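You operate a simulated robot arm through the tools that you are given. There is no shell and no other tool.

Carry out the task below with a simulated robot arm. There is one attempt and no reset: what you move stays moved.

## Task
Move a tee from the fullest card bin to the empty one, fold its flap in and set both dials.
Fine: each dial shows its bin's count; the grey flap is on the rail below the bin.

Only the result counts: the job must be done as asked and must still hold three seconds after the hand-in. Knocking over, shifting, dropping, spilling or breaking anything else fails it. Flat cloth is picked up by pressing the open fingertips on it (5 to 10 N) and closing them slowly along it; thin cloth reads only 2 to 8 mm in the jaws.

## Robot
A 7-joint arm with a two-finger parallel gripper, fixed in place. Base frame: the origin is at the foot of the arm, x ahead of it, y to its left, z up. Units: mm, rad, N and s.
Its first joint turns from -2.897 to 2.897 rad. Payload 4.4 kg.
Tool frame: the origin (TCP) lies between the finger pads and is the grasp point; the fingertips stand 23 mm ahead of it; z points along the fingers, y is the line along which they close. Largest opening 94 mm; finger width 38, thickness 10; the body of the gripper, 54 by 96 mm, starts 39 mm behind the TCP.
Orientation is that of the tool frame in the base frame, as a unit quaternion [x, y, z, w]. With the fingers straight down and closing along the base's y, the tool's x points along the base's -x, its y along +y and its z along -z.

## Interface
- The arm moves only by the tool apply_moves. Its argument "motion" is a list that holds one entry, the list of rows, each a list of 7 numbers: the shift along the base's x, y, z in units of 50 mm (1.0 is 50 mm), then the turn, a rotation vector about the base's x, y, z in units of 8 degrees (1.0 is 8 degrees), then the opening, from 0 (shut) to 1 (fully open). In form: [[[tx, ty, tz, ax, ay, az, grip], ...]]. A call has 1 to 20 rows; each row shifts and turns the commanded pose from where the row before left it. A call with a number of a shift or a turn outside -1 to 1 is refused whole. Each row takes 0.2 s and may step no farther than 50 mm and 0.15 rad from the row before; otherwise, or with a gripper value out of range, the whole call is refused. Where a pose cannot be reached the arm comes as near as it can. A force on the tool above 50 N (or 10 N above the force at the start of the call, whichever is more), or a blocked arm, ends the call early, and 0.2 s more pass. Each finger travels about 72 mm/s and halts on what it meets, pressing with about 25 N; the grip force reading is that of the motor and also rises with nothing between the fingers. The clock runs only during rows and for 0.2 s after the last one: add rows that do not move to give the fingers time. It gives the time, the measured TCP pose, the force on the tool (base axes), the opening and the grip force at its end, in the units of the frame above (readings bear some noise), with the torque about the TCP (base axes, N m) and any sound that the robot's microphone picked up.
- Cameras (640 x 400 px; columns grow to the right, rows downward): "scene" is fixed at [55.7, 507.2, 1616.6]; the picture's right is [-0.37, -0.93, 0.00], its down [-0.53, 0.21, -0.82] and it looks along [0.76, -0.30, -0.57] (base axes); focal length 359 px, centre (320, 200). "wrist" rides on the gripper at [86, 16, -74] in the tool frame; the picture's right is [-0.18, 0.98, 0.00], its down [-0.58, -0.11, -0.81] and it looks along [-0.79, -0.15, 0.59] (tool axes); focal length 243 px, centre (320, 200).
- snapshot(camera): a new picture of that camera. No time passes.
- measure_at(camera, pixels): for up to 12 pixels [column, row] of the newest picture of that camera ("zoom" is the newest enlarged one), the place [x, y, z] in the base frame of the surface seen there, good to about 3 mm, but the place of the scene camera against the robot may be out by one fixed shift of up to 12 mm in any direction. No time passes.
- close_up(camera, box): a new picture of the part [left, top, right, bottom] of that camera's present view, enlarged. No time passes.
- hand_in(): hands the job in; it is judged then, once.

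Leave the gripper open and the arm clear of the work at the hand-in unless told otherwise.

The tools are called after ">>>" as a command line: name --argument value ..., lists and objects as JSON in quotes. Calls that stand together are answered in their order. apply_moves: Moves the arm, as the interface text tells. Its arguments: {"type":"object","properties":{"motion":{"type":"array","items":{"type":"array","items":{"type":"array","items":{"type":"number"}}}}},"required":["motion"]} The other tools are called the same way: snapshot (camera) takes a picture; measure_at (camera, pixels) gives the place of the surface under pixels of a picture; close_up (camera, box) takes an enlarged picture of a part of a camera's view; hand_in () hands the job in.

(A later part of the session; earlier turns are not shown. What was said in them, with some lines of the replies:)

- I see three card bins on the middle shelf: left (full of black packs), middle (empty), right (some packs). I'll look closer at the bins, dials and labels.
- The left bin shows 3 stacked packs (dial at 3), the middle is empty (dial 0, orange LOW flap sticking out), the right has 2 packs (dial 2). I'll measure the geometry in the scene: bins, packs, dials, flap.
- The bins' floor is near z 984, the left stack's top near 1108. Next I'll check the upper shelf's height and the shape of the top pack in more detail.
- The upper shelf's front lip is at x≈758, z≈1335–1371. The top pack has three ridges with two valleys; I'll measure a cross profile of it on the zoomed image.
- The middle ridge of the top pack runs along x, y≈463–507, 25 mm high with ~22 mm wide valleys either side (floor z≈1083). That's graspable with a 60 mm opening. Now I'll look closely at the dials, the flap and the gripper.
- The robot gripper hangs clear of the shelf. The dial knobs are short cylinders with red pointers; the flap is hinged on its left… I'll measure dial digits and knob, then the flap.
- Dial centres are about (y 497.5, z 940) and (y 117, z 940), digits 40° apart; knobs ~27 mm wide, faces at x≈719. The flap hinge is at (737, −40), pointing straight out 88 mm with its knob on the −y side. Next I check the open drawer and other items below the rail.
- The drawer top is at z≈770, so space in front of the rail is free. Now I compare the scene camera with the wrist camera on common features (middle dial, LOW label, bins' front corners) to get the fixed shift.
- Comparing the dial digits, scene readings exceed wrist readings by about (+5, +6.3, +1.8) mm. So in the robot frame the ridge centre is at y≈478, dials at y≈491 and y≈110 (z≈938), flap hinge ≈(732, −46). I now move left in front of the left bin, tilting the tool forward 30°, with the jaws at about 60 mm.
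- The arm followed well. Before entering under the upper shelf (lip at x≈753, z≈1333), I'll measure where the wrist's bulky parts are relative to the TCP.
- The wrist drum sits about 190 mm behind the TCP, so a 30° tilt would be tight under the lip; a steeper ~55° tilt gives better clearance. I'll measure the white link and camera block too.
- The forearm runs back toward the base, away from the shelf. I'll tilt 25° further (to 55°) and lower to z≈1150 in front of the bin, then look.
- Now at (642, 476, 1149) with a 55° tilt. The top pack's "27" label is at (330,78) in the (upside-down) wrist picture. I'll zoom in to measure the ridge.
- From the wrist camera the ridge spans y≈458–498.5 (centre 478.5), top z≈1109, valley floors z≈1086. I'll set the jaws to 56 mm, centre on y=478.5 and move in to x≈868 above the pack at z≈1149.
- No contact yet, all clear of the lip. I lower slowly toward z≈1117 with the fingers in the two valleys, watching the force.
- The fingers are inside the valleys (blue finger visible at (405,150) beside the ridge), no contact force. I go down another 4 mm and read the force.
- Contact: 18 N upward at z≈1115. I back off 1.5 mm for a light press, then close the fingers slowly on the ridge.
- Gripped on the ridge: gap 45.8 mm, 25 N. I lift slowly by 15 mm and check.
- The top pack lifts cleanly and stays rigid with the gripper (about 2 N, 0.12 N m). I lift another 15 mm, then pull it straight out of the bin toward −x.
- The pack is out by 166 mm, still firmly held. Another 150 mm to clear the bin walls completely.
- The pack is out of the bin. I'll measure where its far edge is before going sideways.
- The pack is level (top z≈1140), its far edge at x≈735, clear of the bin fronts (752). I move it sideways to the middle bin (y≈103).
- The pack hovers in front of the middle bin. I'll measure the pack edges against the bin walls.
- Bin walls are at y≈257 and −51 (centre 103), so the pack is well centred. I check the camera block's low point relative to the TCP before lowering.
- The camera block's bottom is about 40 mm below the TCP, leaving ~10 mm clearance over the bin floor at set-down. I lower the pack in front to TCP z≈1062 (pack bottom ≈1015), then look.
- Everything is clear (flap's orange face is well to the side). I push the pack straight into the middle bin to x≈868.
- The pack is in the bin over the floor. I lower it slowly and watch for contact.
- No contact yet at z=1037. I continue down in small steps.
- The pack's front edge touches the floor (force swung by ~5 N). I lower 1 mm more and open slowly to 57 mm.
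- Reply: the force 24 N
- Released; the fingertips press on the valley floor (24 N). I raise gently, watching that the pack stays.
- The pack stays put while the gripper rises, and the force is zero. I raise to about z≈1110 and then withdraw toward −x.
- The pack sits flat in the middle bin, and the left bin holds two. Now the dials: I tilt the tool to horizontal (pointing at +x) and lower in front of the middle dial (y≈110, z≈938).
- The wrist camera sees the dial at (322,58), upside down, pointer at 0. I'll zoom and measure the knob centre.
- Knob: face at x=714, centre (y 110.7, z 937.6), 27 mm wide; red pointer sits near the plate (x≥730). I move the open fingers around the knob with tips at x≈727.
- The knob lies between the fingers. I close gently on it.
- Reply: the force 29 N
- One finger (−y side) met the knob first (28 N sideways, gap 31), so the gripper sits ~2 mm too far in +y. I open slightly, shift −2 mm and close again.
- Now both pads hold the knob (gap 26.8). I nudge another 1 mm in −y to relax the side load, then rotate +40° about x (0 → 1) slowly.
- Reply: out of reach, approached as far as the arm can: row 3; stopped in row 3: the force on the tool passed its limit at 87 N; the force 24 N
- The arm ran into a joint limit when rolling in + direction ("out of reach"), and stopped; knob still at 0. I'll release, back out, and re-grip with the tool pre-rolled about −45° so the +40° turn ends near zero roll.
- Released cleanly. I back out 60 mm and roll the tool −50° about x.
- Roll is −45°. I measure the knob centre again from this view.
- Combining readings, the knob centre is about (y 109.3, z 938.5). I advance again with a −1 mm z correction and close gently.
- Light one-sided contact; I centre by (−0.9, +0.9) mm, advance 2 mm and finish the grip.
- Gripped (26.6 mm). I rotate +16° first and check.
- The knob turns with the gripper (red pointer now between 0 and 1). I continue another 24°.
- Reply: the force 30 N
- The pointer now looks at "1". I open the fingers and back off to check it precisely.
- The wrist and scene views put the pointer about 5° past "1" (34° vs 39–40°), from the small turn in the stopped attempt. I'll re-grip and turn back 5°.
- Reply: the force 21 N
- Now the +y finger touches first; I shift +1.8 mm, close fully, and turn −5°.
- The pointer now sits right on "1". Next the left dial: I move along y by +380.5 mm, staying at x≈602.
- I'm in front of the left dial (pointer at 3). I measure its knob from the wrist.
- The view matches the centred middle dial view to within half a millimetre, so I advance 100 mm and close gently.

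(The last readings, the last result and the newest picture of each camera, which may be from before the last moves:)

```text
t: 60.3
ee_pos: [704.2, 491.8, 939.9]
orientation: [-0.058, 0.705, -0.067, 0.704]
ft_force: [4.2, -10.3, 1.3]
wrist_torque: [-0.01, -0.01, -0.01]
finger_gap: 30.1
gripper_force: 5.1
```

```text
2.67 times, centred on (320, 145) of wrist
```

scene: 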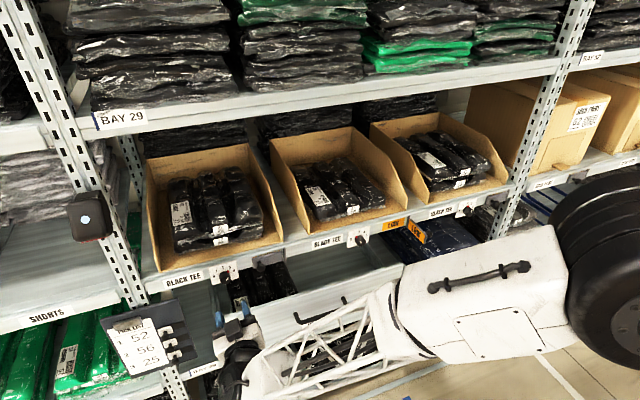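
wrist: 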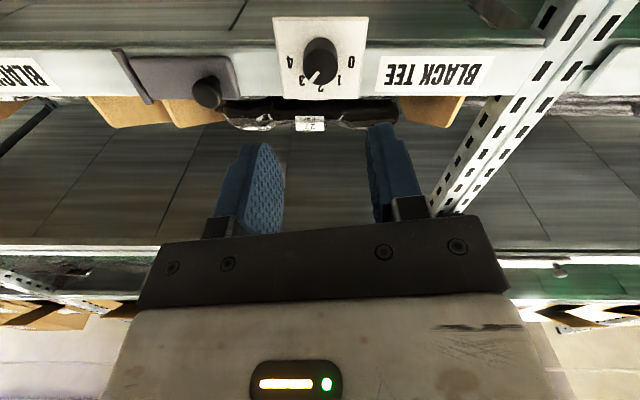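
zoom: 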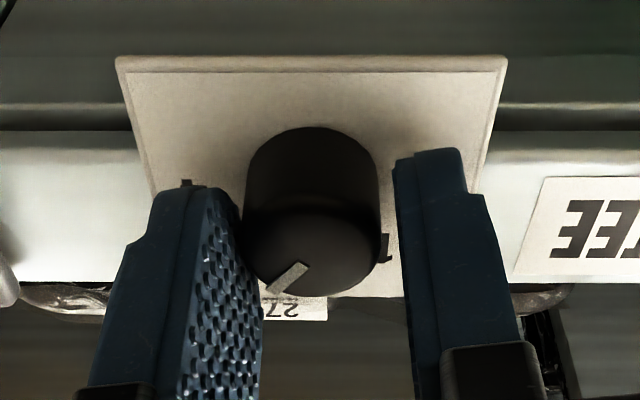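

The −y finger touches first; shift −1.7 mm and close fully.

>>> apply_moves --motion '[[[0, 0, 0, 0, 0, 0, 0.34], [0, -0.034, 0, 0, 0, 0, 0.34], [0, 0, 0, 0, 0, 0, 0.3], [0, 0, 0, 0, 0, 0, 0.26], [0, 0, 0, 0, 0, 0, 0.23], [0, 0, 0, 0, 0, 0, 0.23]]]'

```text
t: 61.7
ee_pos: [703.3, 490.0, 939.7]
orientation: [-0.058, 0.705, -0.068, 0.704]
ft_force: [-5.8, -7.4, 1.7]
wrist_torque: [-0.01, 0.05, 0.31]
finger_gap: 26.8
gripper_force: 45.2
```

Gripped. I turn −16° about x first and check.

>>> apply_moves --motion '[[[0, 0, 0, -0.4, 0, 0, 0.23], [0, 0, 0, -0.4, 0, 0, 0.23], [0, 0, 0, -0.4, 0, 0, 0.23], [0, 0, 0, -0.4, 0, 0, 0.23], [0, 0, 0, -0.4, 0, 0, 0.23], [0, 0, 0, 0, 0, 0, 0.23]]]'

>>> close_up --camera "wrist" --box '[220, 70, 420, 220]'

>>> close_up --camera "scene" --box '[185, 245, 265, 305]'

```text
t: 63.1
ee_pos: [702.6, 490.1, 939.4]
orientation: [-0.157, 0.688, -0.164, 0.689]
ft_force: [41.1, 26.2, -6.3]
wrist_torque: [0.02, 0.2, 0.56]
finger_gap: 26.7
gripper_force: 45.2
```

```text
2.67 times, centred on (320, 145) of wrist
```

zoom: 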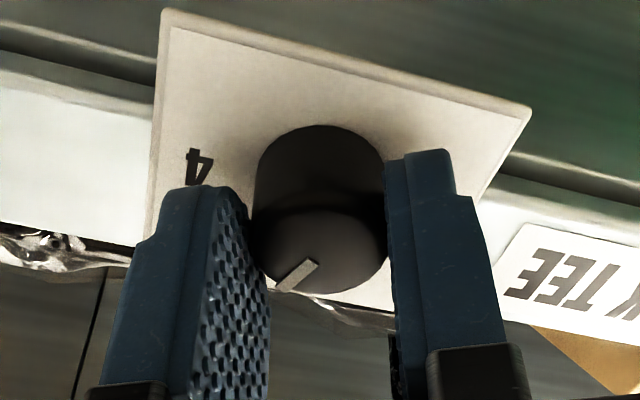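

```text
6.67 times, centred on (225, 275) of scene
```

zoom: 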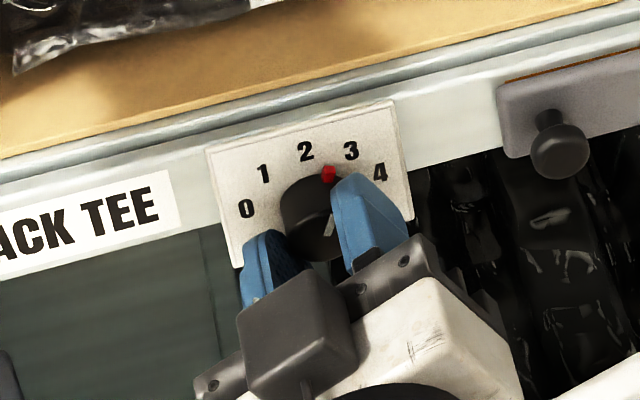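

The knob follows (pointer between 3 and 2), but the constraint force has built up to ~48 N. I relax the grip, re-close and check the force before continuing.

>>> apply_moves --motion '[[[0, 0, 0, 0, 0, 0, 0.3], [0, 0, 0, 0, 0, 0, 0.34], [0, 0, 0, 0, 0, 0, 0.34], [0, 0, 0, 0, 0, 0, 0.3], [0, 0, 0, 0, 0, 0, 0.27], [0, 0, 0, 0, 0, 0, 0.27]]]'

>>> close_up --camera "wrist" --box '[220, 70, 420, 220]'

```text
t: 64.5
ee_pos: [702.1, 489.8, 940.4]
orientation: [-0.155, 0.689, -0.164, 0.689]
ft_force: [0.0, 4.9, -2.6]
wrist_torque: [-0.02, 0.05, 0.1]
finger_gap: 27.6
gripper_force: 2.2
```

```text
2.67 times, centred on (320, 145) of wrist
```

zoom: 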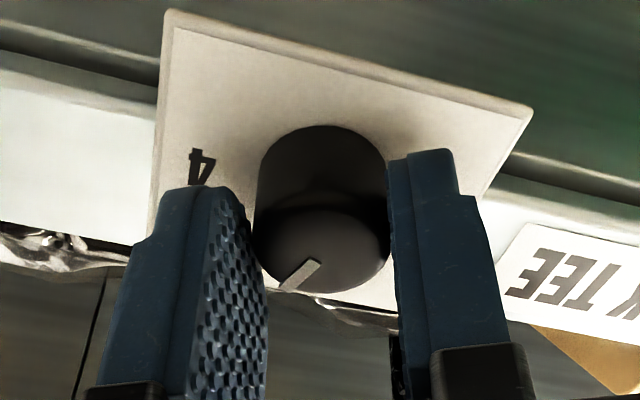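

Force is back near zero with the fingers just around the knob. I re-grip and turn another −14.4°.

>>> apply_moves --motion '[[[0, 0, 0, 0, 0, 0, 0.24], [0, 0, 0, 0, 0, 0, 0.24], [0, 0, 0, -0.36, 0, 0, 0.24], [0, 0, 0, -0.36, 0, 0, 0.24], [0, 0, 0, -0.36, 0, 0, 0.24], [0, 0, 0, -0.36, 0, 0, 0.24], [0, 0, 0, -0.36, 0, 0, 0.24], [0, 0, 0, 0, 0, 0, 0.24]]]'

>>> close_up --camera "wrist" --box '[220, 70, 420, 220]'

>>> close_up --camera "scene" --box '[185, 245, 265, 305]'

```text
t: 66.3
ee_pos: [701.4, 489.9, 939.7]
orientation: [-0.242, 0.662, -0.249, 0.664]
ft_force: [-27.8, 4.8, 9.4]
wrist_torque: [-0.03, -0.16, 0.41]
finger_gap: 26.7
gripper_force: 45.0
```

```text
2.67 times, centred on (320, 145) of wrist
```

zoom: 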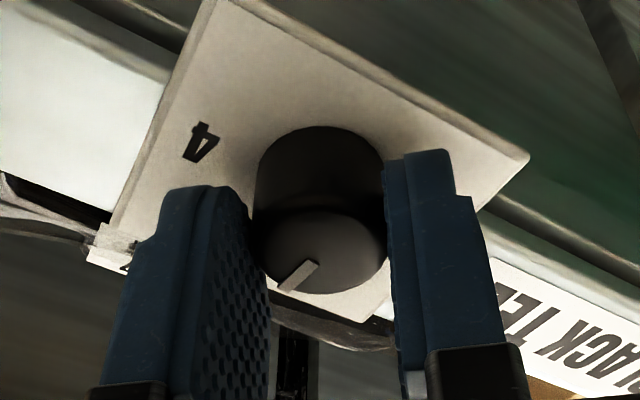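

```text
6.67 times, centred on (225, 275) of scene
```

zoom: 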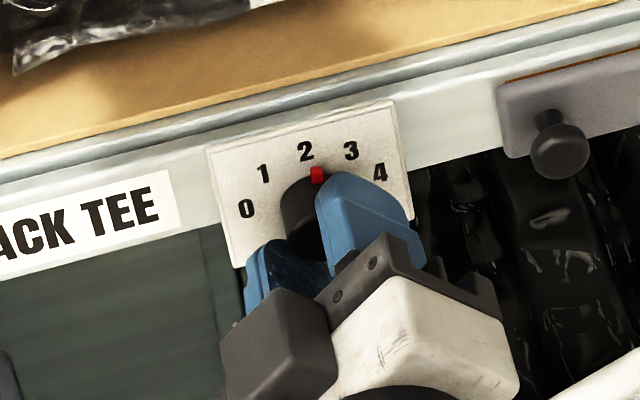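

About −30° done; the pointer is just right of "2". I relax, re-grip and turn the last −9.6°.

>>> apply_moves --motion '[[[0, 0, 0, 0, 0, 0, 0.3], [0, 0, 0, 0, 0, 0, 0.34], [0, 0, 0, 0, 0, 0, 0.34], [0, 0, 0, 0, 0, 0, 0.28], [0, 0, 0, 0, 0, 0, 0.24], [0, 0, 0, 0, 0, 0, 0.24], [0, 0, 0, -0.3, 0, 0, 0.24], [0, 0, 0, -0.3, 0, 0, 0.24], [0, 0, 0, -0.3, 0, 0, 0.24], [0, 0, 0, -0.3, 0, 0, 0.24], [0, 0, 0, 0, 0, 0, 0.24]]]'

>>> close_up --camera "scene" --box '[185, 245, 265, 305]'

```text
t: 68.7
ee_pos: [701.6, 488.9, 938.3]
orientation: [-0.297, 0.64, -0.303, 0.641]
ft_force: [3.1, -20.6, 1.5]
wrist_torque: [-0.01, 0.18, -0.22]
finger_gap: 26.6
gripper_force: 45.1
```

```text
6.67 times, centred on (225, 275) of scene
```

zoom: 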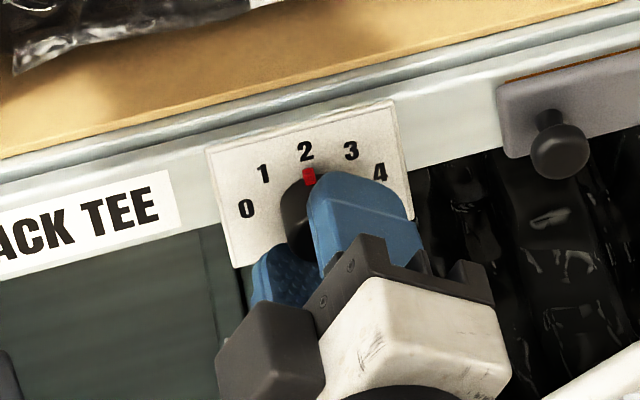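

The pointer is at "2". I open the fingers, back off 100 mm and roll back to about −10°, then check.

>>> apply_moves --motion '[[[0, 0, 0, 0, 0, 0, 0.32], [0, 0, 0, 0, 0, 0, 0.42], [0, 0, 0, 0, 0, 0, 0.5], [-0.4, 0, 0, 0, 0, 0, 0.5], [-0.8, 0, 0, 0, 0, 0, 0.5], [-0.8, 0, 0, 0, 0, 0, 0.5], [0, 0, 0, 0.8, 0, 0, 0.5], [0, 0, 0, 0.8, 0, 0, 0.5], [0, 0, 0, 0.8, 0, 0, 0.5], [0, 0, 0, 0.8, 0, 0, 0.5], [0, 0, 0, 0.8, 0, 0, 0.5], [0, 0, 0, 0.8, 0, 0, 0.5], [0, 0, 0, 0, 0, 0, 0.5]]]'

>>> close_up --camera "wrist" --box '[260, 0, 380, 110]'

>>> close_up --camera "scene" --box '[205, 255, 245, 285]'

```text
t: 71.5
ee_pos: [601.3, 489.9, 939.3]
orientation: [-0.068, 0.704, -0.076, 0.703]
ft_force: [-0.3, 0.1, 0.3]
wrist_torque: [0.0, 0.02, 0.02]
finger_gap: 47.1
gripper_force: 0.1
```

```text
3.64 times, centred on (320, 55) of wrist
```

zoom: 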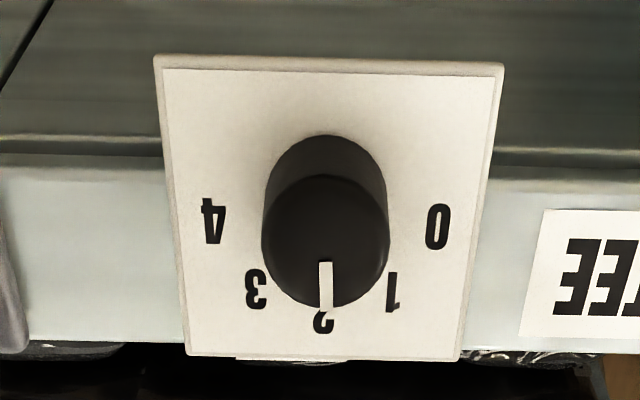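

```text
13.33 times, centred on (225, 270) of scene
```

zoom: 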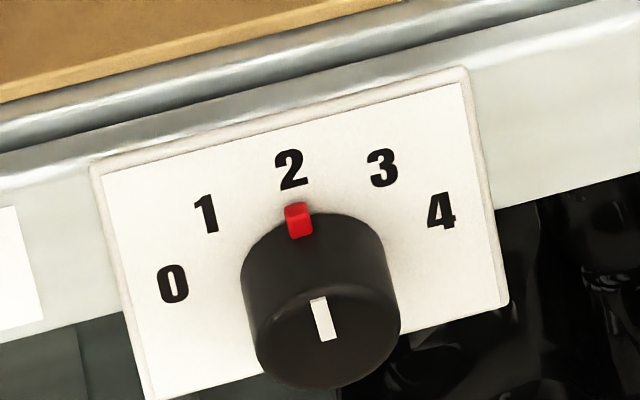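

The left dial points exactly to "2". Now the flap: I retreat 45 mm, close the fingers, and move over to the right of the flap (y≈−110), at the flap's knob height z≈957.

>>> apply_moves --motion '[[[-0.9, 0, 0, 0, 0, 0, 0.5], [0, -0.5, 0.06, 0, 0, 0, 0.3], [0, -0.9, 0.06, 0, 0, 0, 0.1], [0, -0.9, 0.06, 0, 0, 0, 0], [0, -0.9, 0.06, 0, 0, 0, 0], [0, -0.9, 0.06, 0, 0, 0, 0], [0, -0.9, 0.06, 0, 0, 0, 0], [0, -0.9, 0, 0, 0, 0, 0], [0, -0.9, 0, 0, 0, 0, 0], [0, -0.9, 0, 0, 0, 0, 0], [0, -0.9, 0, 0, 0, 0, 0], [0, -0.9, 0, 0, 0, 0, 0], [0, -0.9, 0, 0, 0, 0, 0], [0, -0.9, 0, 0, 0, 0, 0], [0, -0.5, 0, 0, 0, 0, 0], [0, -0.2, 0, 0, 0, 0, 0], [0, 0, 0, 0, 0, 0, 0]]]'

>>> snapshot --camera "wrist"

>>> snapshot --camera "scene"

```text
t: 75.1
ee_pos: [525.0, 39.6, 986.9]
orientation: [-0.065, 0.705, -0.08, 0.702]
ft_force: [-1.1, 0.3, 0.8]
wrist_torque: [0.02, -0.02, -0.01]
finger_gap: 0.1
gripper_force: 24.6
out of reach, approached as far as the arm can: row 12, 13, 14, 15, 16
```

```text
taken
```

wrist: 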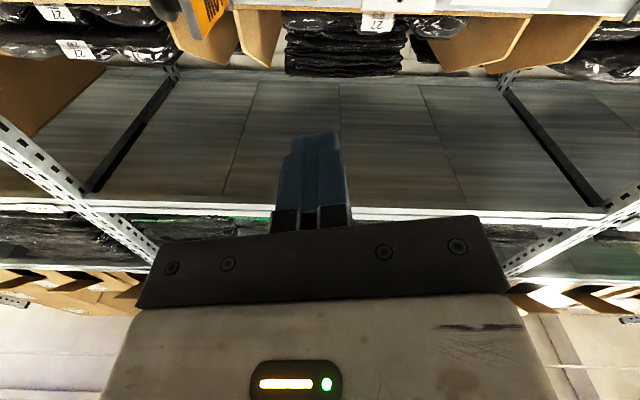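

```text
taken
```

scene: 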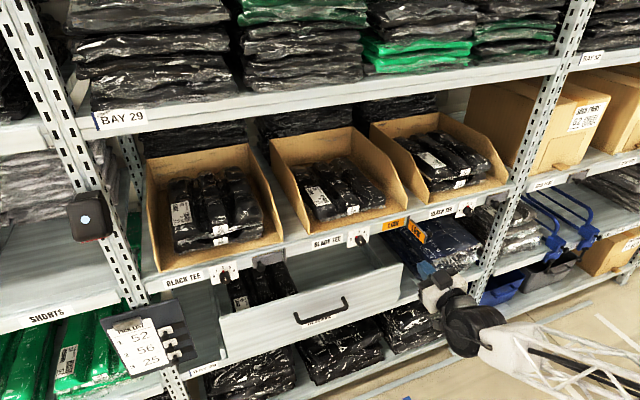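

The arm hit the same wrist limit moving right at this roll. Rolling negative frees it, so I bring the command back in +y while rolling the tool to about −84°.

>>> apply_moves --motion '[[[0, 0.9, 0, -0.9, 0, 0, 0], [0, 0.9, 0, -0.9, 0, 0, 0], [0, 0.9, 0, -0.9, 0, 0, 0], [0, 0, 0, -0.9, 0, 0, 0], [0, 0, 0, -0.9, 0, 0, 0], [0, 0, 0, -0.9, 0, 0, 0], [0, 0, 0, -0.9, 0, 0, 0], [0, 0, 0, -0.9, 0, 0, 0], [0, 0, 0, -0.9, 0, 0, 0], [0, 0, 0, -0.9, 0, 0, 0], [0, 0, 0, 0, 0, 0, 0]]]'

>>> snapshot --scene "scene" --camera "scene"

>>> snapshot --camera "wrist"

```text
t: 77.5
ee_pos: [527.0, 177.3, 986.9]
orientation: [-0.469, 0.524, -0.476, 0.529]
ft_force: [-0.5, -0.2, 0.9]
wrist_torque: [-0.01, 0.01, -0.04]
finger_gap: 0.0
gripper_force: 25.4
```

```text
taken
```

scene: 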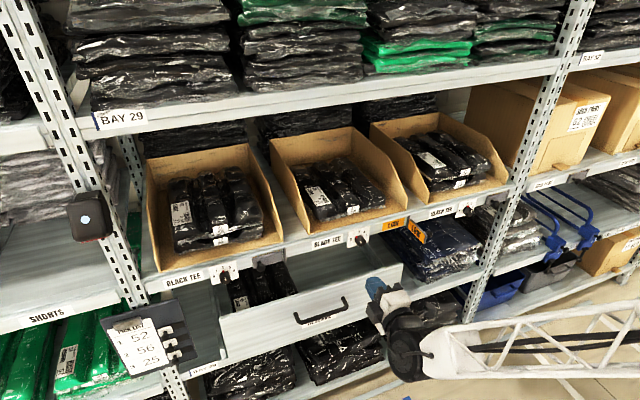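

```text
taken
```

wrist: 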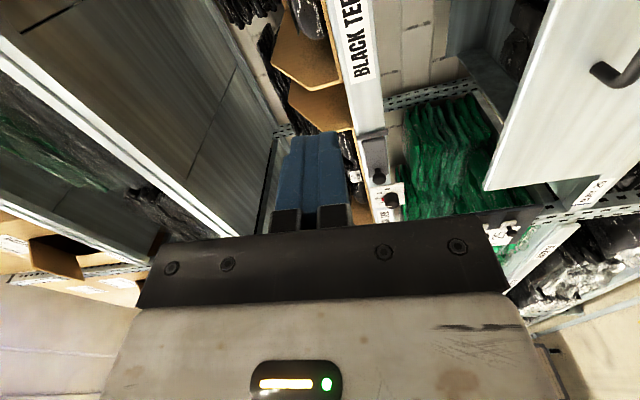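

Now freely reachable at roll −84°. I move right to y≈−115 and down to z≈957, with roll to −90°.

>>> apply_moves --motion '[[[0, -0.5, -0.1, -0.4, 0, 0, 0], [0, -0.8, -0.1, -0.4, 0, 0, 0], [0, -0.9, -0.1, 0, 0, 0, 0], [0, -0.9, -0.1, 0, 0, 0, 0], [0, -0.9, -0.1, 0, 0, 0, 0], [0, -0.9, -0.1, 0, 0, 0, 0], [0, -0.6, 0, 0, 0, 0, 0], [0, -0.34, 0, 0, 0, 0, 0], [0, 0, 0, 0, 0, 0, 0]]]'

>>> snapshot --camera "scene"

>>> snapshot --camera "wrist"

```text
t: 79.5
ee_pos: [515.3, 47.6, 973.1]
orientation: [0.496, -0.499, 0.506, -0.499]
ft_force: [0.8, -0.1, -1.1]
wrist_torque: [0.0, -0.03, -0.02]
finger_gap: 0.0
gripper_force: 25.5
out of reach, approached as far as the arm can: row 4, 5, 6, 7, 8
```

```text
taken
```

scene: 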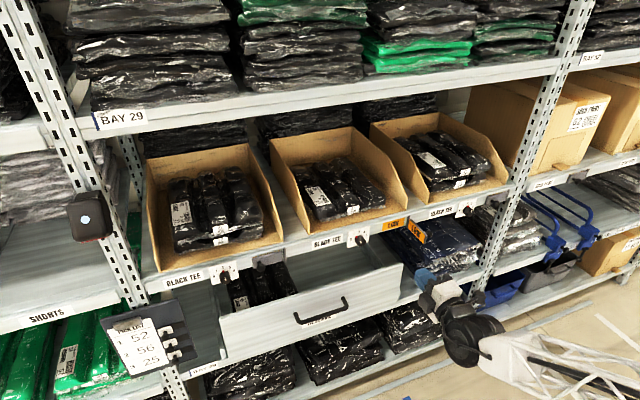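

```text
taken
```

wrist: 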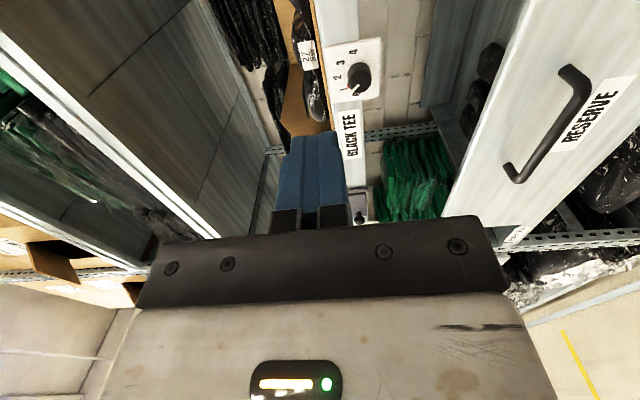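

The limit is positional for a horizontal tool here, not the roll. The flap is easier with the tool tilted down (as I used at the bins). I go back to y≈150, unroll to about −10°, and then tilt the tool to 45° while rising.

>>> apply_moves --motion '[[[0, 0.9, 0, 0, 0, 0, 0], [0, 0.9, 0, 0.5, 0, 0, 0], [0, 0.2, 0.2, 1, 0, 0, 0], [0, 0, 0.2, 1, 0, 0, 0], [0, 0, 0.2, 1, 0, 0, 0], [0, 0, 0.2, 1, 0, 0, 0], [0, 0, 0.2, 1, 0, 0, 0], [0, 0, 0.2, 1, 0, 0, 0], [0, 0, 0.2, 1, 0, 0, 0], [0, 0, 0.2, 1, 0, 0, 0], [0, 0, 0.2, 1, 0, 0, 0], [0, 0, 0, 0, 0, 0, 0]]]'

>>> snapshot --camera "scene"

```text
t: 82.1
ee_pos: [516.2, 148.1, 1061.0]
orientation: [-0.083, 0.702, -0.091, 0.701]
ft_force: [0.0, 0.1, 0.3]
wrist_torque: [0.01, 0.0, 0.02]
finger_gap: 0.3
gripper_force: 25.1
```

```text
taken
```

scene: 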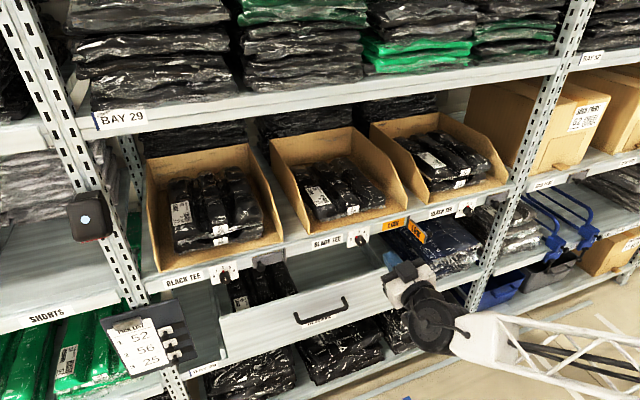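

Roll is −14°, at (516,148,1061). Now tilt from 90° to 45° (turn +45° about y) while rising a bit.

>>> apply_moves --motion '[[[0.3, 0, 0.3, 0, 0.94, 0, 0], [0.3, 0, 0.3, 0, 0.94, 0, 0], [0.3, 0, 0.3, 0, 0.94, 0, 0], [0.3, 0, 0.3, 0, 0.94, 0, 0], [0.3, 0, 0.3, 0, 0.94, 0, 0], [0.3, 0, 0.3, 0, 0.94, 0, 0], [0, 0, 0, 0.62, 0, -0.62, 0], [0, 0, 0, 0.62, 0, -0.62, 0], [0, 0, 0, 0, 0, 0, 0]]]'

>>> snapshot --camera "scene"

>>> snapshot --camera "wrist"

```text
t: 84.1
ee_pos: [606.7, 147.2, 1152.0]
orientation: [0.002, 0.925, -0.006, 0.38]
ft_force: [-0.3, -0.3, -0.8]
wrist_torque: [-0.03, -0.01, -0.01]
finger_gap: 0.1
gripper_force: 24.9
```

```text
taken
```

scene: 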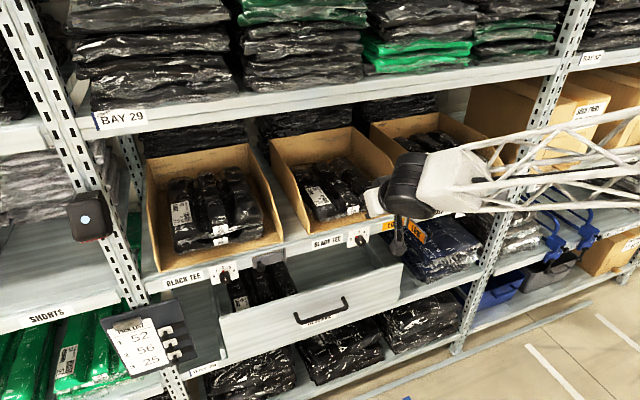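

```text
taken
```

wrist: 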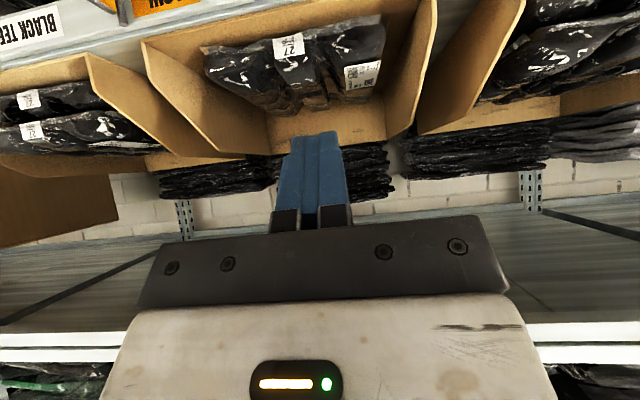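

Tilt 45°, roll ~0 at (607,147,1152). I move right to y≈−115 at this height.

>>> apply_moves --motion '[[[0, -0.5, 0, 0, 0, 0, 0], [0, -0.8, 0, 0, 0, 0, 0], [0, -0.9, 0, 0, 0, 0, 0], [0, -0.9, 0, 0, 0, 0, 0], [0, -0.9, 0, 0, 0, 0, 0], [0, -0.8, 0, 0, 0, 0, 0], [0, -0.44, 0, 0, 0, 0, 0], [0, 0, 0, 0, 0, 0, 0]]]'

>>> snapshot --camera "wrist"

>>> snapshot --camera "scene"

```text
t: 85.9
ee_pos: [606.4, -114.7, 1152.8]
orientation: [0.0, 0.925, -0.005, 0.381]
ft_force: [0.3, -0.2, -0.7]
wrist_torque: [0.03, 0.0, 0.05]
finger_gap: 0.2
gripper_force: 25.2
```

```text
taken
```

wrist: 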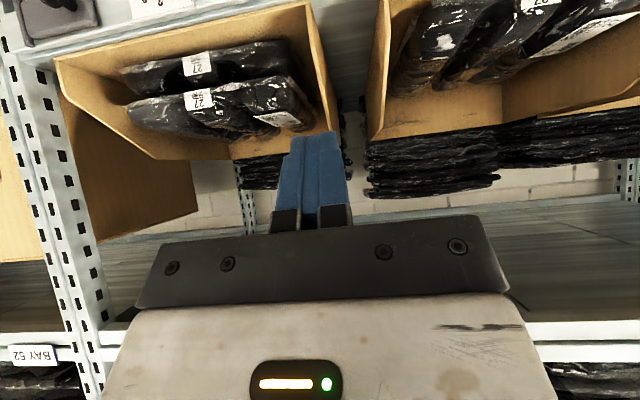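

```text
taken
```

scene: 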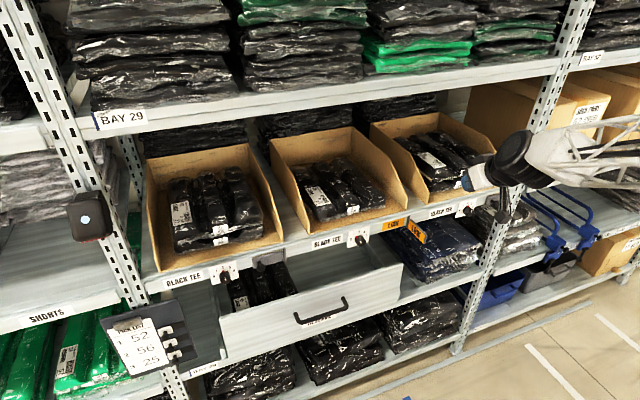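

Reached (606, −115, 1153). I lower to z≈975 in front of the shelf, to the right of the flap.

>>> apply_moves --motion '[[[0, 0, -0.6, 0, 0, 0, 0], [0, 0, -0.8, 0, 0, 0, 0], [0, 0, -0.8, 0, 0, 0, 0], [0, 0, -0.8, 0, 0, 0, 0], [0, 0, -0.56, 0, 0, 0, 0], [0, 0, 0, 0, 0, 0, 0]]]'

>>> snapshot --camera "wrist"

>>> snapshot --camera "scene"

```text
t: 87.3
ee_pos: [606.5, -112.9, 973.2]
orientation: [0.001, 0.925, -0.005, 0.381]
ft_force: [-0.1, 0.0, 0.6]
wrist_torque: [0.0, 0.03, -0.04]
finger_gap: 0.0
gripper_force: 25.2
```

```text
taken
```

wrist: 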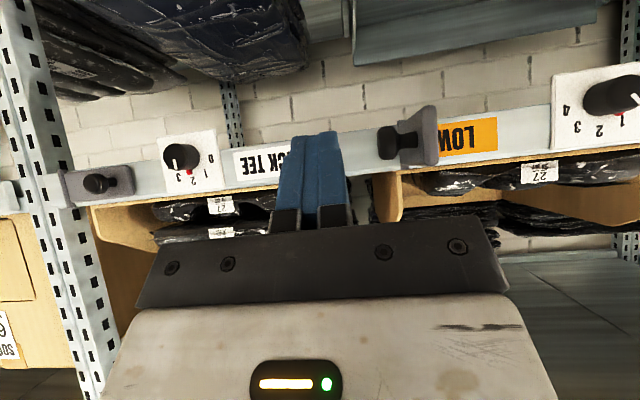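

```text
taken
```

scene: 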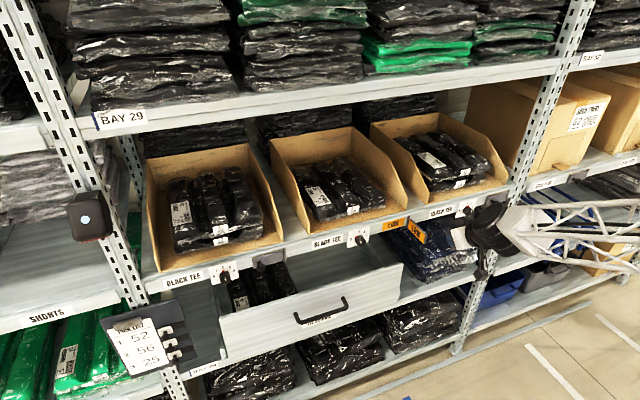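

The flap's edge is at (430,135) in the wrist picture with its knob pointing left at (388,140). I measure them.

>>> close_up --camera "wrist" --box '[340, 80, 500, 200]'

>>> measure_at --camera "wrist" --pixels '[[386, 140], [382, 132], [390, 152], [400, 140], [410, 140], [432, 135], [428, 115], [432, 160], [420, 140], [437, 140], [395, 130], [425, 150]]'

```text
3.33 times, centred on (420, 140) of wrist
```

zoom: 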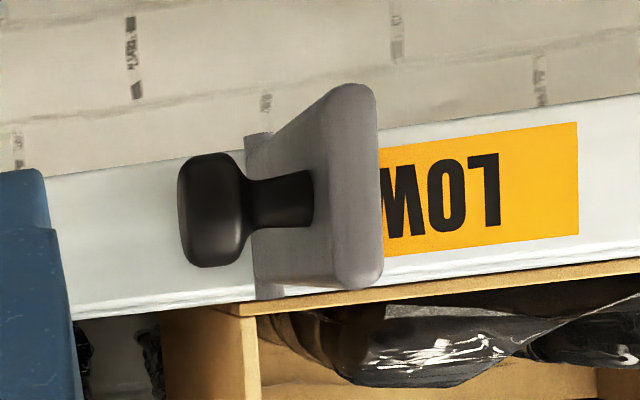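

```text
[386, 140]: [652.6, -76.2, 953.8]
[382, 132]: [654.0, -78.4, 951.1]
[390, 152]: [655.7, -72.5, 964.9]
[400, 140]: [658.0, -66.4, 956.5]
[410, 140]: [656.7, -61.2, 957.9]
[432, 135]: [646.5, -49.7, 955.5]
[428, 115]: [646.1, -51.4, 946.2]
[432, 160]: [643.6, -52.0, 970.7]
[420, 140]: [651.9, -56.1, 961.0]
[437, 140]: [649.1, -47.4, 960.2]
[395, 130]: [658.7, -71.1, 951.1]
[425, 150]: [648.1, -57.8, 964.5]
```

Knob end ≈(660, −79, 957); flap tip at x≈645. I move in to x≈660 beside it, then sweep slowly in +y against the knob, first to about 45°.

>>> apply_moves --motion '[[[0.5, 0, 0, 0, 0, 0, 0], [0.57, 0, 0, 0, 0, 0, 0], [0, 0.2, 0, 0, 0, 0, 0], [0, 0.2, 0, 0, 0, 0, 0], [0, 0.2, 0, 0, 0, 0, 0], [0, 0.2, 0, 0, 0, 0, 0], [0, 0.2, 0, 0, 0, 0, 0], [0, 0.2, 0, 0, 0, 0, 0], [0, 0.2, 0, 0, 0, 0, 0], [0, 0, 0, 0, 0, 0, 0]]]'

>>> snapshot --camera "wrist"

>>> close_up --camera "scene" --box '[340, 190, 500, 290]'

```text
t: 89.5
ee_pos: [660.4, -44.1, 973.3]
orientation: [0.002, 0.925, -0.006, 0.381]
ft_force: [-0.5, 0.1, -0.3]
wrist_torque: [0.04, -0.02, -0.01]
finger_gap: 0.0
gripper_force: 25.4
```

```text
taken
```

wrist: 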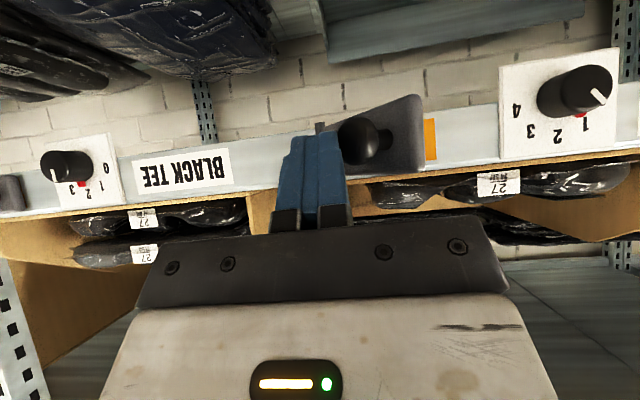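

```text
4.00 times, centred on (420, 240) of scene
```

zoom: 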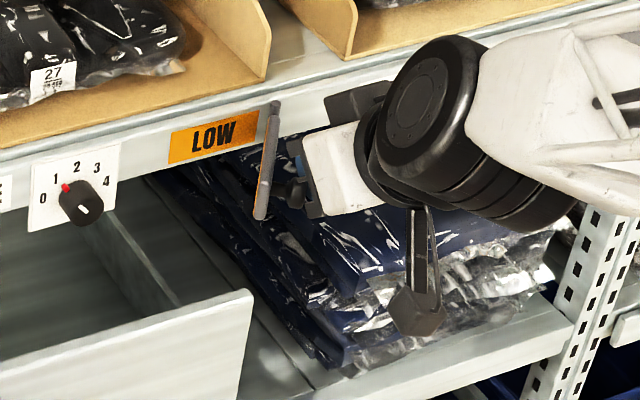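

The flap swings easily with nearly no force (about 30° in). I continue the sweep to y≈−8.

>>> apply_moves --motion '[[[0, 0.2, 0, 0, 0, 0, 0], [0, 0.2, 0, 0, 0, 0, 0], [0, 0.2, 0, 0, 0, 0, 0], [0, 0.12, 0, 0, 0, 0, 0], [0, 0, 0, 0, 0, 0, 0]]]'

>>> snapshot --camera "wrist"

>>> close_up --camera "scene" --box '[340, 190, 500, 290]'

```text
t: 90.7
ee_pos: [660.2, -8.6, 973.1]
orientation: [0.001, 0.925, -0.005, 0.38]
ft_force: [-0.2, -0.2, -0.3]
wrist_torque: [-0.04, 0.01, 0.01]
finger_gap: 0.3
gripper_force: 25.3
```

```text
taken
```

wrist: 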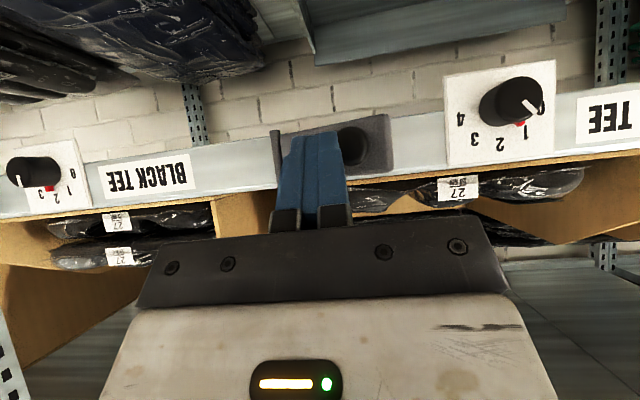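

```text
4.00 times, centred on (420, 240) of scene
```

zoom: 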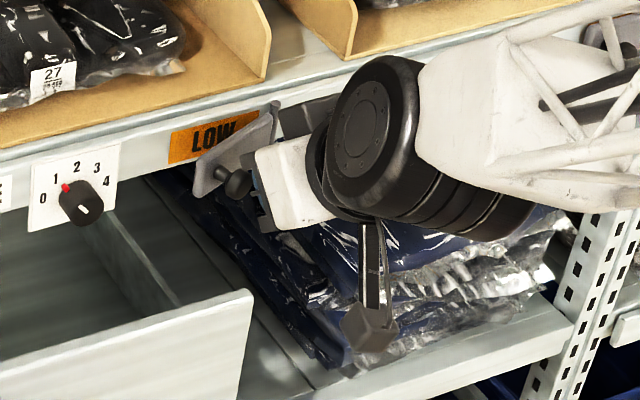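

The flap is now about 60° in. I back off 45 mm, shift to y≈20 and z≈960 so the fingertips' front faces the knob.

>>> apply_moves --motion '[[[-0.5, 0, 0, 0, 0, 0, 0], [-0.5, 0, 0, 0, 0, 0, 0], [0, 0.3, -0.13, 0, 0, 0, 0], [0, 0.27, -0.13, 0, 0, 0, 0], [0, 0, 0, 0, 0, 0, 0]]]'

>>> snapshot --camera "wrist"

>>> close_up --camera "scene" --box '[340, 190, 500, 290]'

>>> measure_at --camera "wrist" --pixels '[[330, 130], [320, 120], [345, 125], [300, 120], [280, 130], [340, 110], [355, 120], [310, 110], [290, 115], [325, 100], [345, 105], [335, 120]]'

```text
t: 91.9
ee_pos: [609.3, 19.8, 959.9]
orientation: [0.001, 0.925, -0.006, 0.381]
ft_force: [0.3, -0.3, 0.0]
wrist_torque: [0.01, 0.02, -0.03]
finger_gap: 0.0
gripper_force: 24.7
```

```text
taken
```

wrist: 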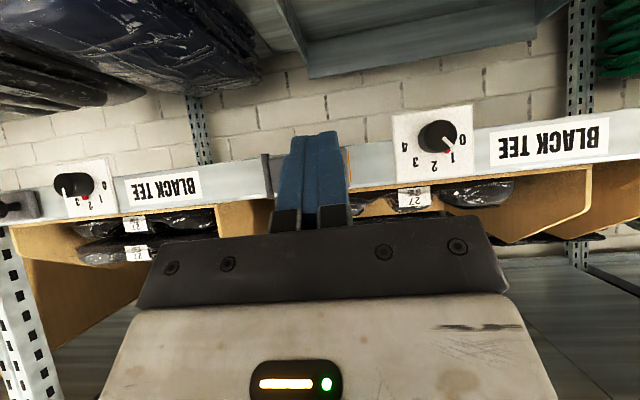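

```text
4.00 times, centred on (420, 240) of scene
```

zoom: 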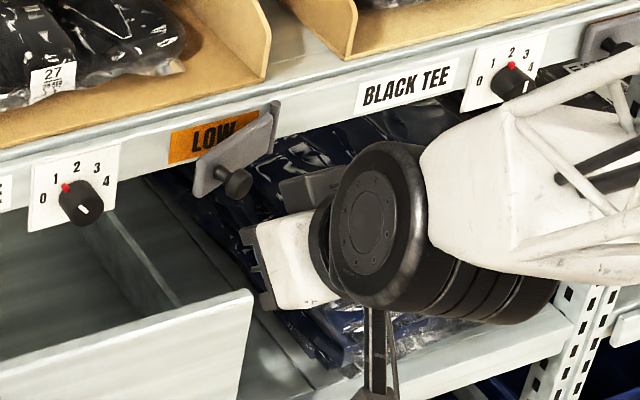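

```text
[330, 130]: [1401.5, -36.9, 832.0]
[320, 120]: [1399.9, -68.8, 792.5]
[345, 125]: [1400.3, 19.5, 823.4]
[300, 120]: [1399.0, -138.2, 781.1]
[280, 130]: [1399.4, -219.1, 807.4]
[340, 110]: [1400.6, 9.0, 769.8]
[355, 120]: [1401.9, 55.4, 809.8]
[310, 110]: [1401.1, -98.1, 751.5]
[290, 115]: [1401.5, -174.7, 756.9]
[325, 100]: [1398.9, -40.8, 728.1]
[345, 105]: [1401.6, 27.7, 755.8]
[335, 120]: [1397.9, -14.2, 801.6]
```

>>> measure_at --camera "zoom" --pixels '[[240, 185], [232, 180], [215, 170], [205, 180], [250, 140], [270, 120], [198, 165], [208, 192], [245, 192], [230, 150]]'

```text
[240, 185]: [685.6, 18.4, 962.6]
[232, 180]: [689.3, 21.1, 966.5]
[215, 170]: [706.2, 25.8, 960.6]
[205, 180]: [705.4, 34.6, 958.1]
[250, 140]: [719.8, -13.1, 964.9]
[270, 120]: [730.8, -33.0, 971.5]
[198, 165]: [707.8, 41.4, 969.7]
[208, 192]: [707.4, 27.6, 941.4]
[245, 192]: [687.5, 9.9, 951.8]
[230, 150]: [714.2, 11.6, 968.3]
```

The flap stays at ~69°; knob end at about (681, 9, 958). I shift to y≈17 and push +x gently toward the knob.

>>> apply_moves --motion '[[[0.4, -0.05, 0, 0, 0, 0, 0], [0.4, 0, 0, 0, 0, 0, 0], [0.15, 0, 0, 0, 0, 0, 0], [0.1, 0, 0, 0, 0, 0, 0], [0.1, 0, 0, 0, 0, 0, 0], [0, 0, 0, 0, 0, 0, 0]]]'

>>> close_up --camera "scene" --box '[340, 190, 500, 290]'

>>> snapshot --camera "wrist"

```text
t: 93.3
ee_pos: [667.6, 16.6, 959.9]
orientation: [0.0, 0.925, -0.005, 0.381]
ft_force: [0.2, 0.2, 0.7]
wrist_torque: [-0.01, 0.0, -0.01]
finger_gap: 0.1
gripper_force: 24.6
```

```text
4.00 times, centred on (420, 240) of scene
```

zoom: 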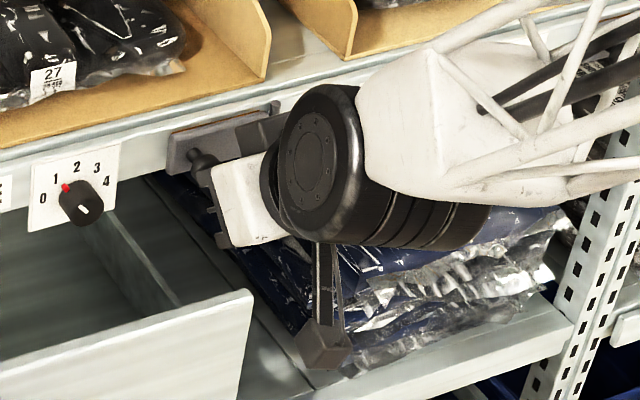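

```text
taken
```

wrist: 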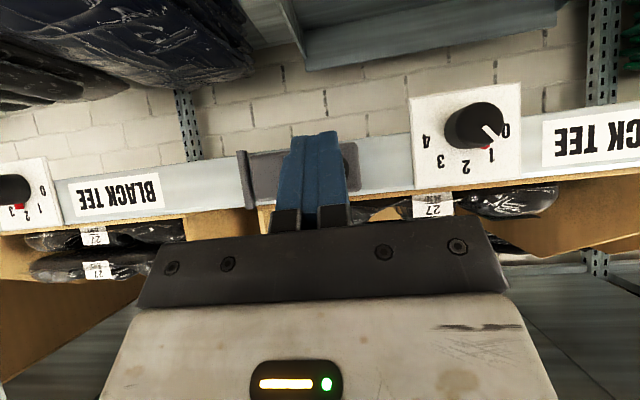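

Nearly flush. I push further in small steps until the flap meets the rail.

>>> apply_moves --motion '[[[0.08, 0, 0, 0, 0, 0, 0], [0.08, 0, 0, 0, 0, 0, 0], [0, 0, 0, 0, 0, 0, 0]]]'

>>> close_up --camera "scene" --box '[360, 200, 440, 260]'

```text
t: 94.1
ee_pos: [673.3, 17.1, 960.2]
orientation: [0.0, 0.925, -0.005, 0.38]
ft_force: [-20.3, 8.3, 4.4]
wrist_torque: [0.15, -0.08, 0.3]
finger_gap: 0.0
gripper_force: 25.0
```

```text
6.67 times, centred on (400, 230) of scene
```

zoom: 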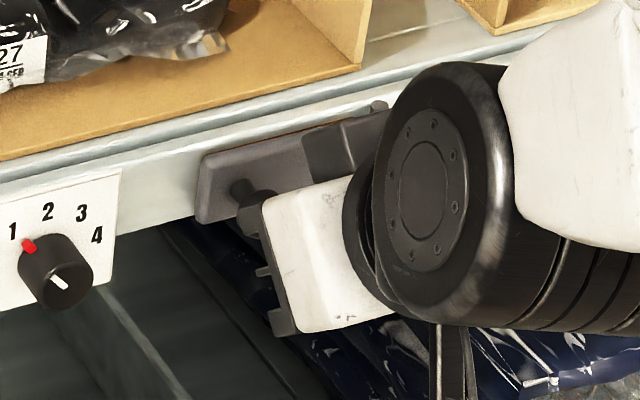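

A 20 N reaction: the flap is firmly against the rail. I back off and check that it stays.

>>> apply_moves --motion '[[[-0.3, 0, 0, 0, 0, 0, 0], [-0.6, 0, 0, 0, 0, 0, 0], [-0.8, 0, 0, 0, 0, 0, 0.2], [-0.8, 0, 0, 0, 0, 0, 0.4], [0, 0, 0.6, 0, 0, 0, 0.6], [0, 0, 0.6, 0, 0, 0, 0.6], [0, 0, 0, 0, 0, 0, 0.6]]]'

>>> snapshot --camera "scene"

>>> close_up --camera "scene" --box '[340, 190, 440, 260]'

>>> snapshot --camera "wrist"

```text
t: 95.7
ee_pos: [549.2, 15.8, 1020.7]
orientation: [0.001, 0.925, -0.005, 0.381]
ft_force: [0.4, 0.5, -0.3]
wrist_torque: [0.01, 0.01, 0.01]
finger_gap: 56.6
gripper_force: 0.1
```

```text
taken
```

scene: 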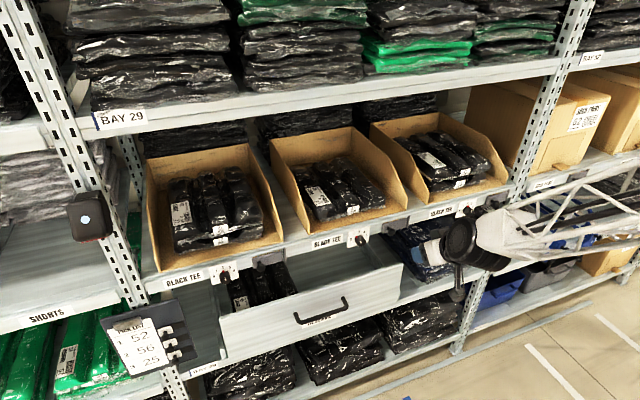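

```text
5.71 times, centred on (390, 225) of scene
```

zoom: 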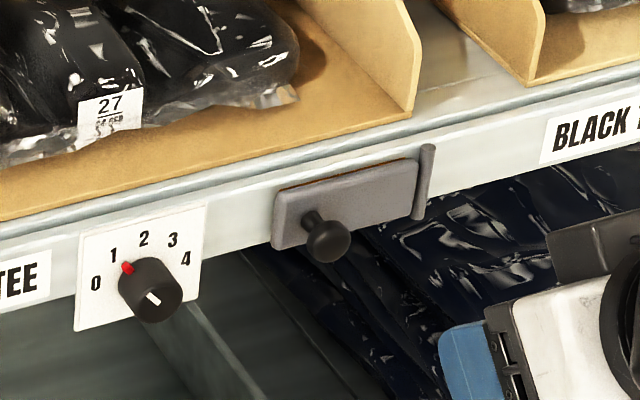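

```text
taken
```

wrist: 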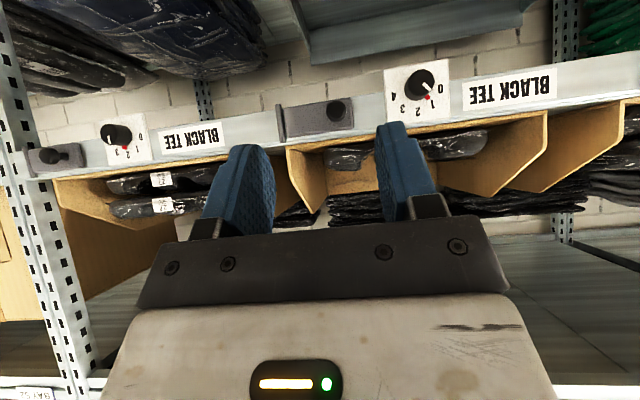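

The flap lies folded, grey side out. I verify its flatness against the left bin's flap, both dials, and the packs.

>>> measure_at --camera "zoom" --pixels '[[282, 210], [280, 235], [405, 180], [408, 205], [350, 195], [327, 240]]'

>>> close_up --camera "scene" --box '[205, 240, 305, 310]'

>>> measure_at --camera "zoom" --pixels '[[282, 130], [285, 155], [390, 100], [392, 130], [340, 115], [320, 160]]'

>>> close_up --camera "scene" --box '[140, 110, 420, 285]'

>>> close_up --camera "scene" --box '[340, 225, 380, 255]'

>>> close_up --camera "wrist" --box '[260, 50, 480, 170]'

```text
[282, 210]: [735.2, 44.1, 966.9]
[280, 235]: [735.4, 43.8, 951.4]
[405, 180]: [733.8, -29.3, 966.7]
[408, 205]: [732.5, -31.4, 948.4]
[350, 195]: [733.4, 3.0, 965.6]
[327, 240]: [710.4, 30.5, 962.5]
```

```text
5.71 times, centred on (255, 275) of scene
```

zoom: 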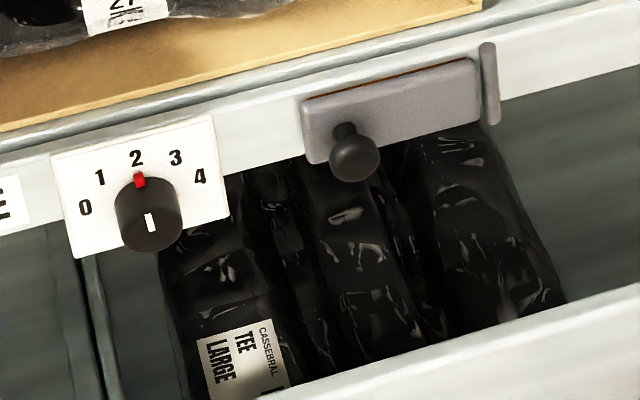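

```text
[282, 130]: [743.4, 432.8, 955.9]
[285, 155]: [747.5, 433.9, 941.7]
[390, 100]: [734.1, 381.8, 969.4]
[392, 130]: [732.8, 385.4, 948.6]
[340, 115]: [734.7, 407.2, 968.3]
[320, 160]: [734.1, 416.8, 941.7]
```

```text
2.29 times, centred on (280, 198) of scene
```

zoom: 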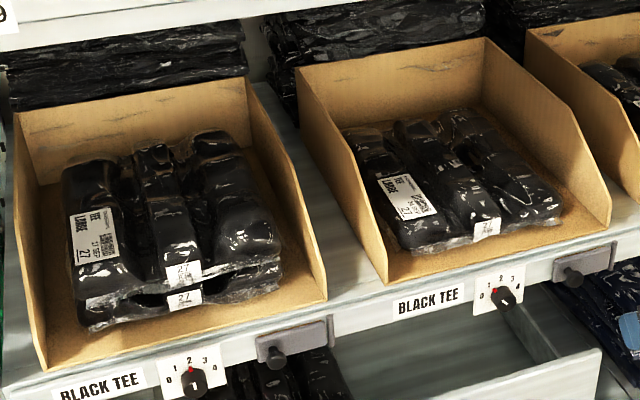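

```text
13.33 times, centred on (360, 240) of scene
```

zoom: 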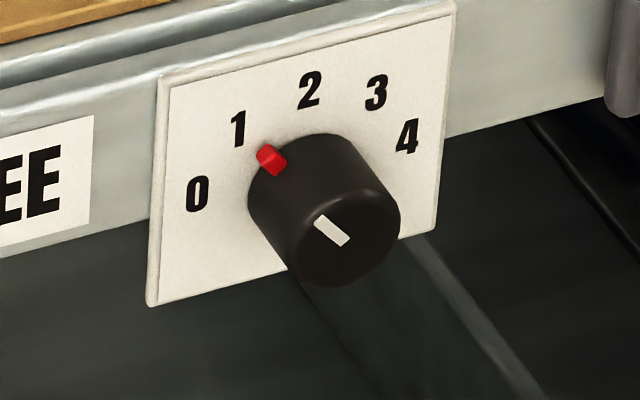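

```text
2.91 times, centred on (370, 110) of wrist
```

zoom: 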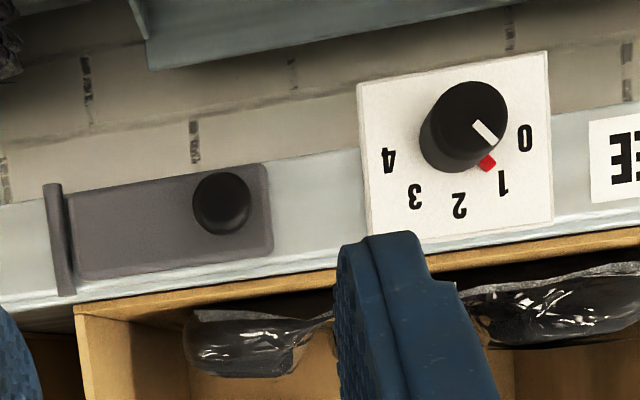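

All good: flap flush (x 733–735, like the left one), dials at 2 and 1, packs 2 / 1 / 2. I raise the arm clear with the gripper fully open.

>>> apply_moves --motion '[[[-0.4, 0, 0.4, 0, 0, 0, 1], [-0.4, 0, 0.7, 0, 0, 0, 1], [0, 0, 0.7, 0, 0, 0, 1], [0, 0, 0.7, 0, 0, 0, 1], [0, 0, 0.5, 0, 0, 0, 1], [0, 0, 0, 0, 0, 0, 1], [0, 0, 0, 0, 0, 0, 1]]]'

>>> snapshot --camera "scene"

>>> close_up --camera "scene" --box '[200, 190, 440, 300]'

```text
t: 97.3
ee_pos: [518.5, 14.9, 1150.2]
orientation: [0.004, 0.924, -0.01, 0.383]
ft_force: [0.9, -0.3, 0.7]
wrist_torque: [-0.02, -0.02, -0.04]
finger_gap: 94.2
gripper_force: 0.0
out of reach, approached as far as the arm can: row 2, 3
```

```text
taken
```

scene: 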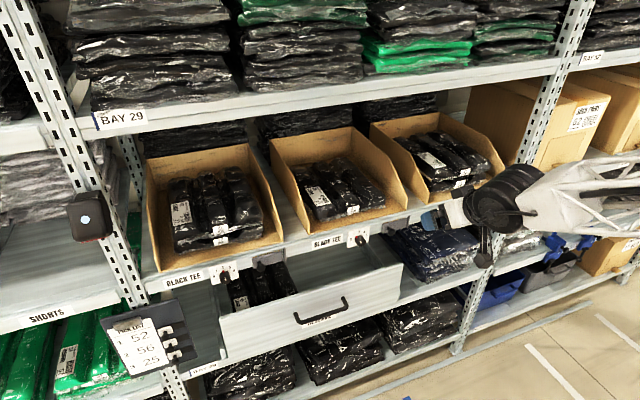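

```text
2.67 times, centred on (320, 245) of scene
```

zoom: 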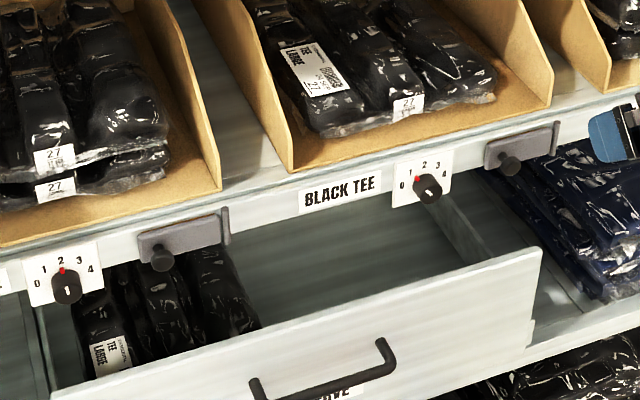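

The arm is clear and the gripper open. The left bin holds two packs (dial 2), the middle bin one (dial 1), and the middle flap is folded grey side out. I hand in.

>>> hand_in

```text
The job is handed in.
```

I moved one tee from the left bin, which had three, into the empty middle bin. I also set both dials and folded the middle bin's flap in. The job is handed in; I don't have a verdict on it.

- **Bins:** the left bin now holds two packs and the middle bin one, lying flat. The right bin was left as it was, with two.
- **Dials:** the left dial points to 2 and the middle dial to 1.
- **Flap:** the middle bin's flap lies flat on the rail, grey side out, and stayed there after I backed off.

While turning the middle dial, the arm reached a limit and one move stopped early, with a brief force of 87 N. The dial had turned about 5° too far by the time I set it, so I gripped it again and brought it back onto 1. I saw no damage, and nothing else looked shifted in the final pictures.

The arm ended clear of the shelf with the gripper fully open.
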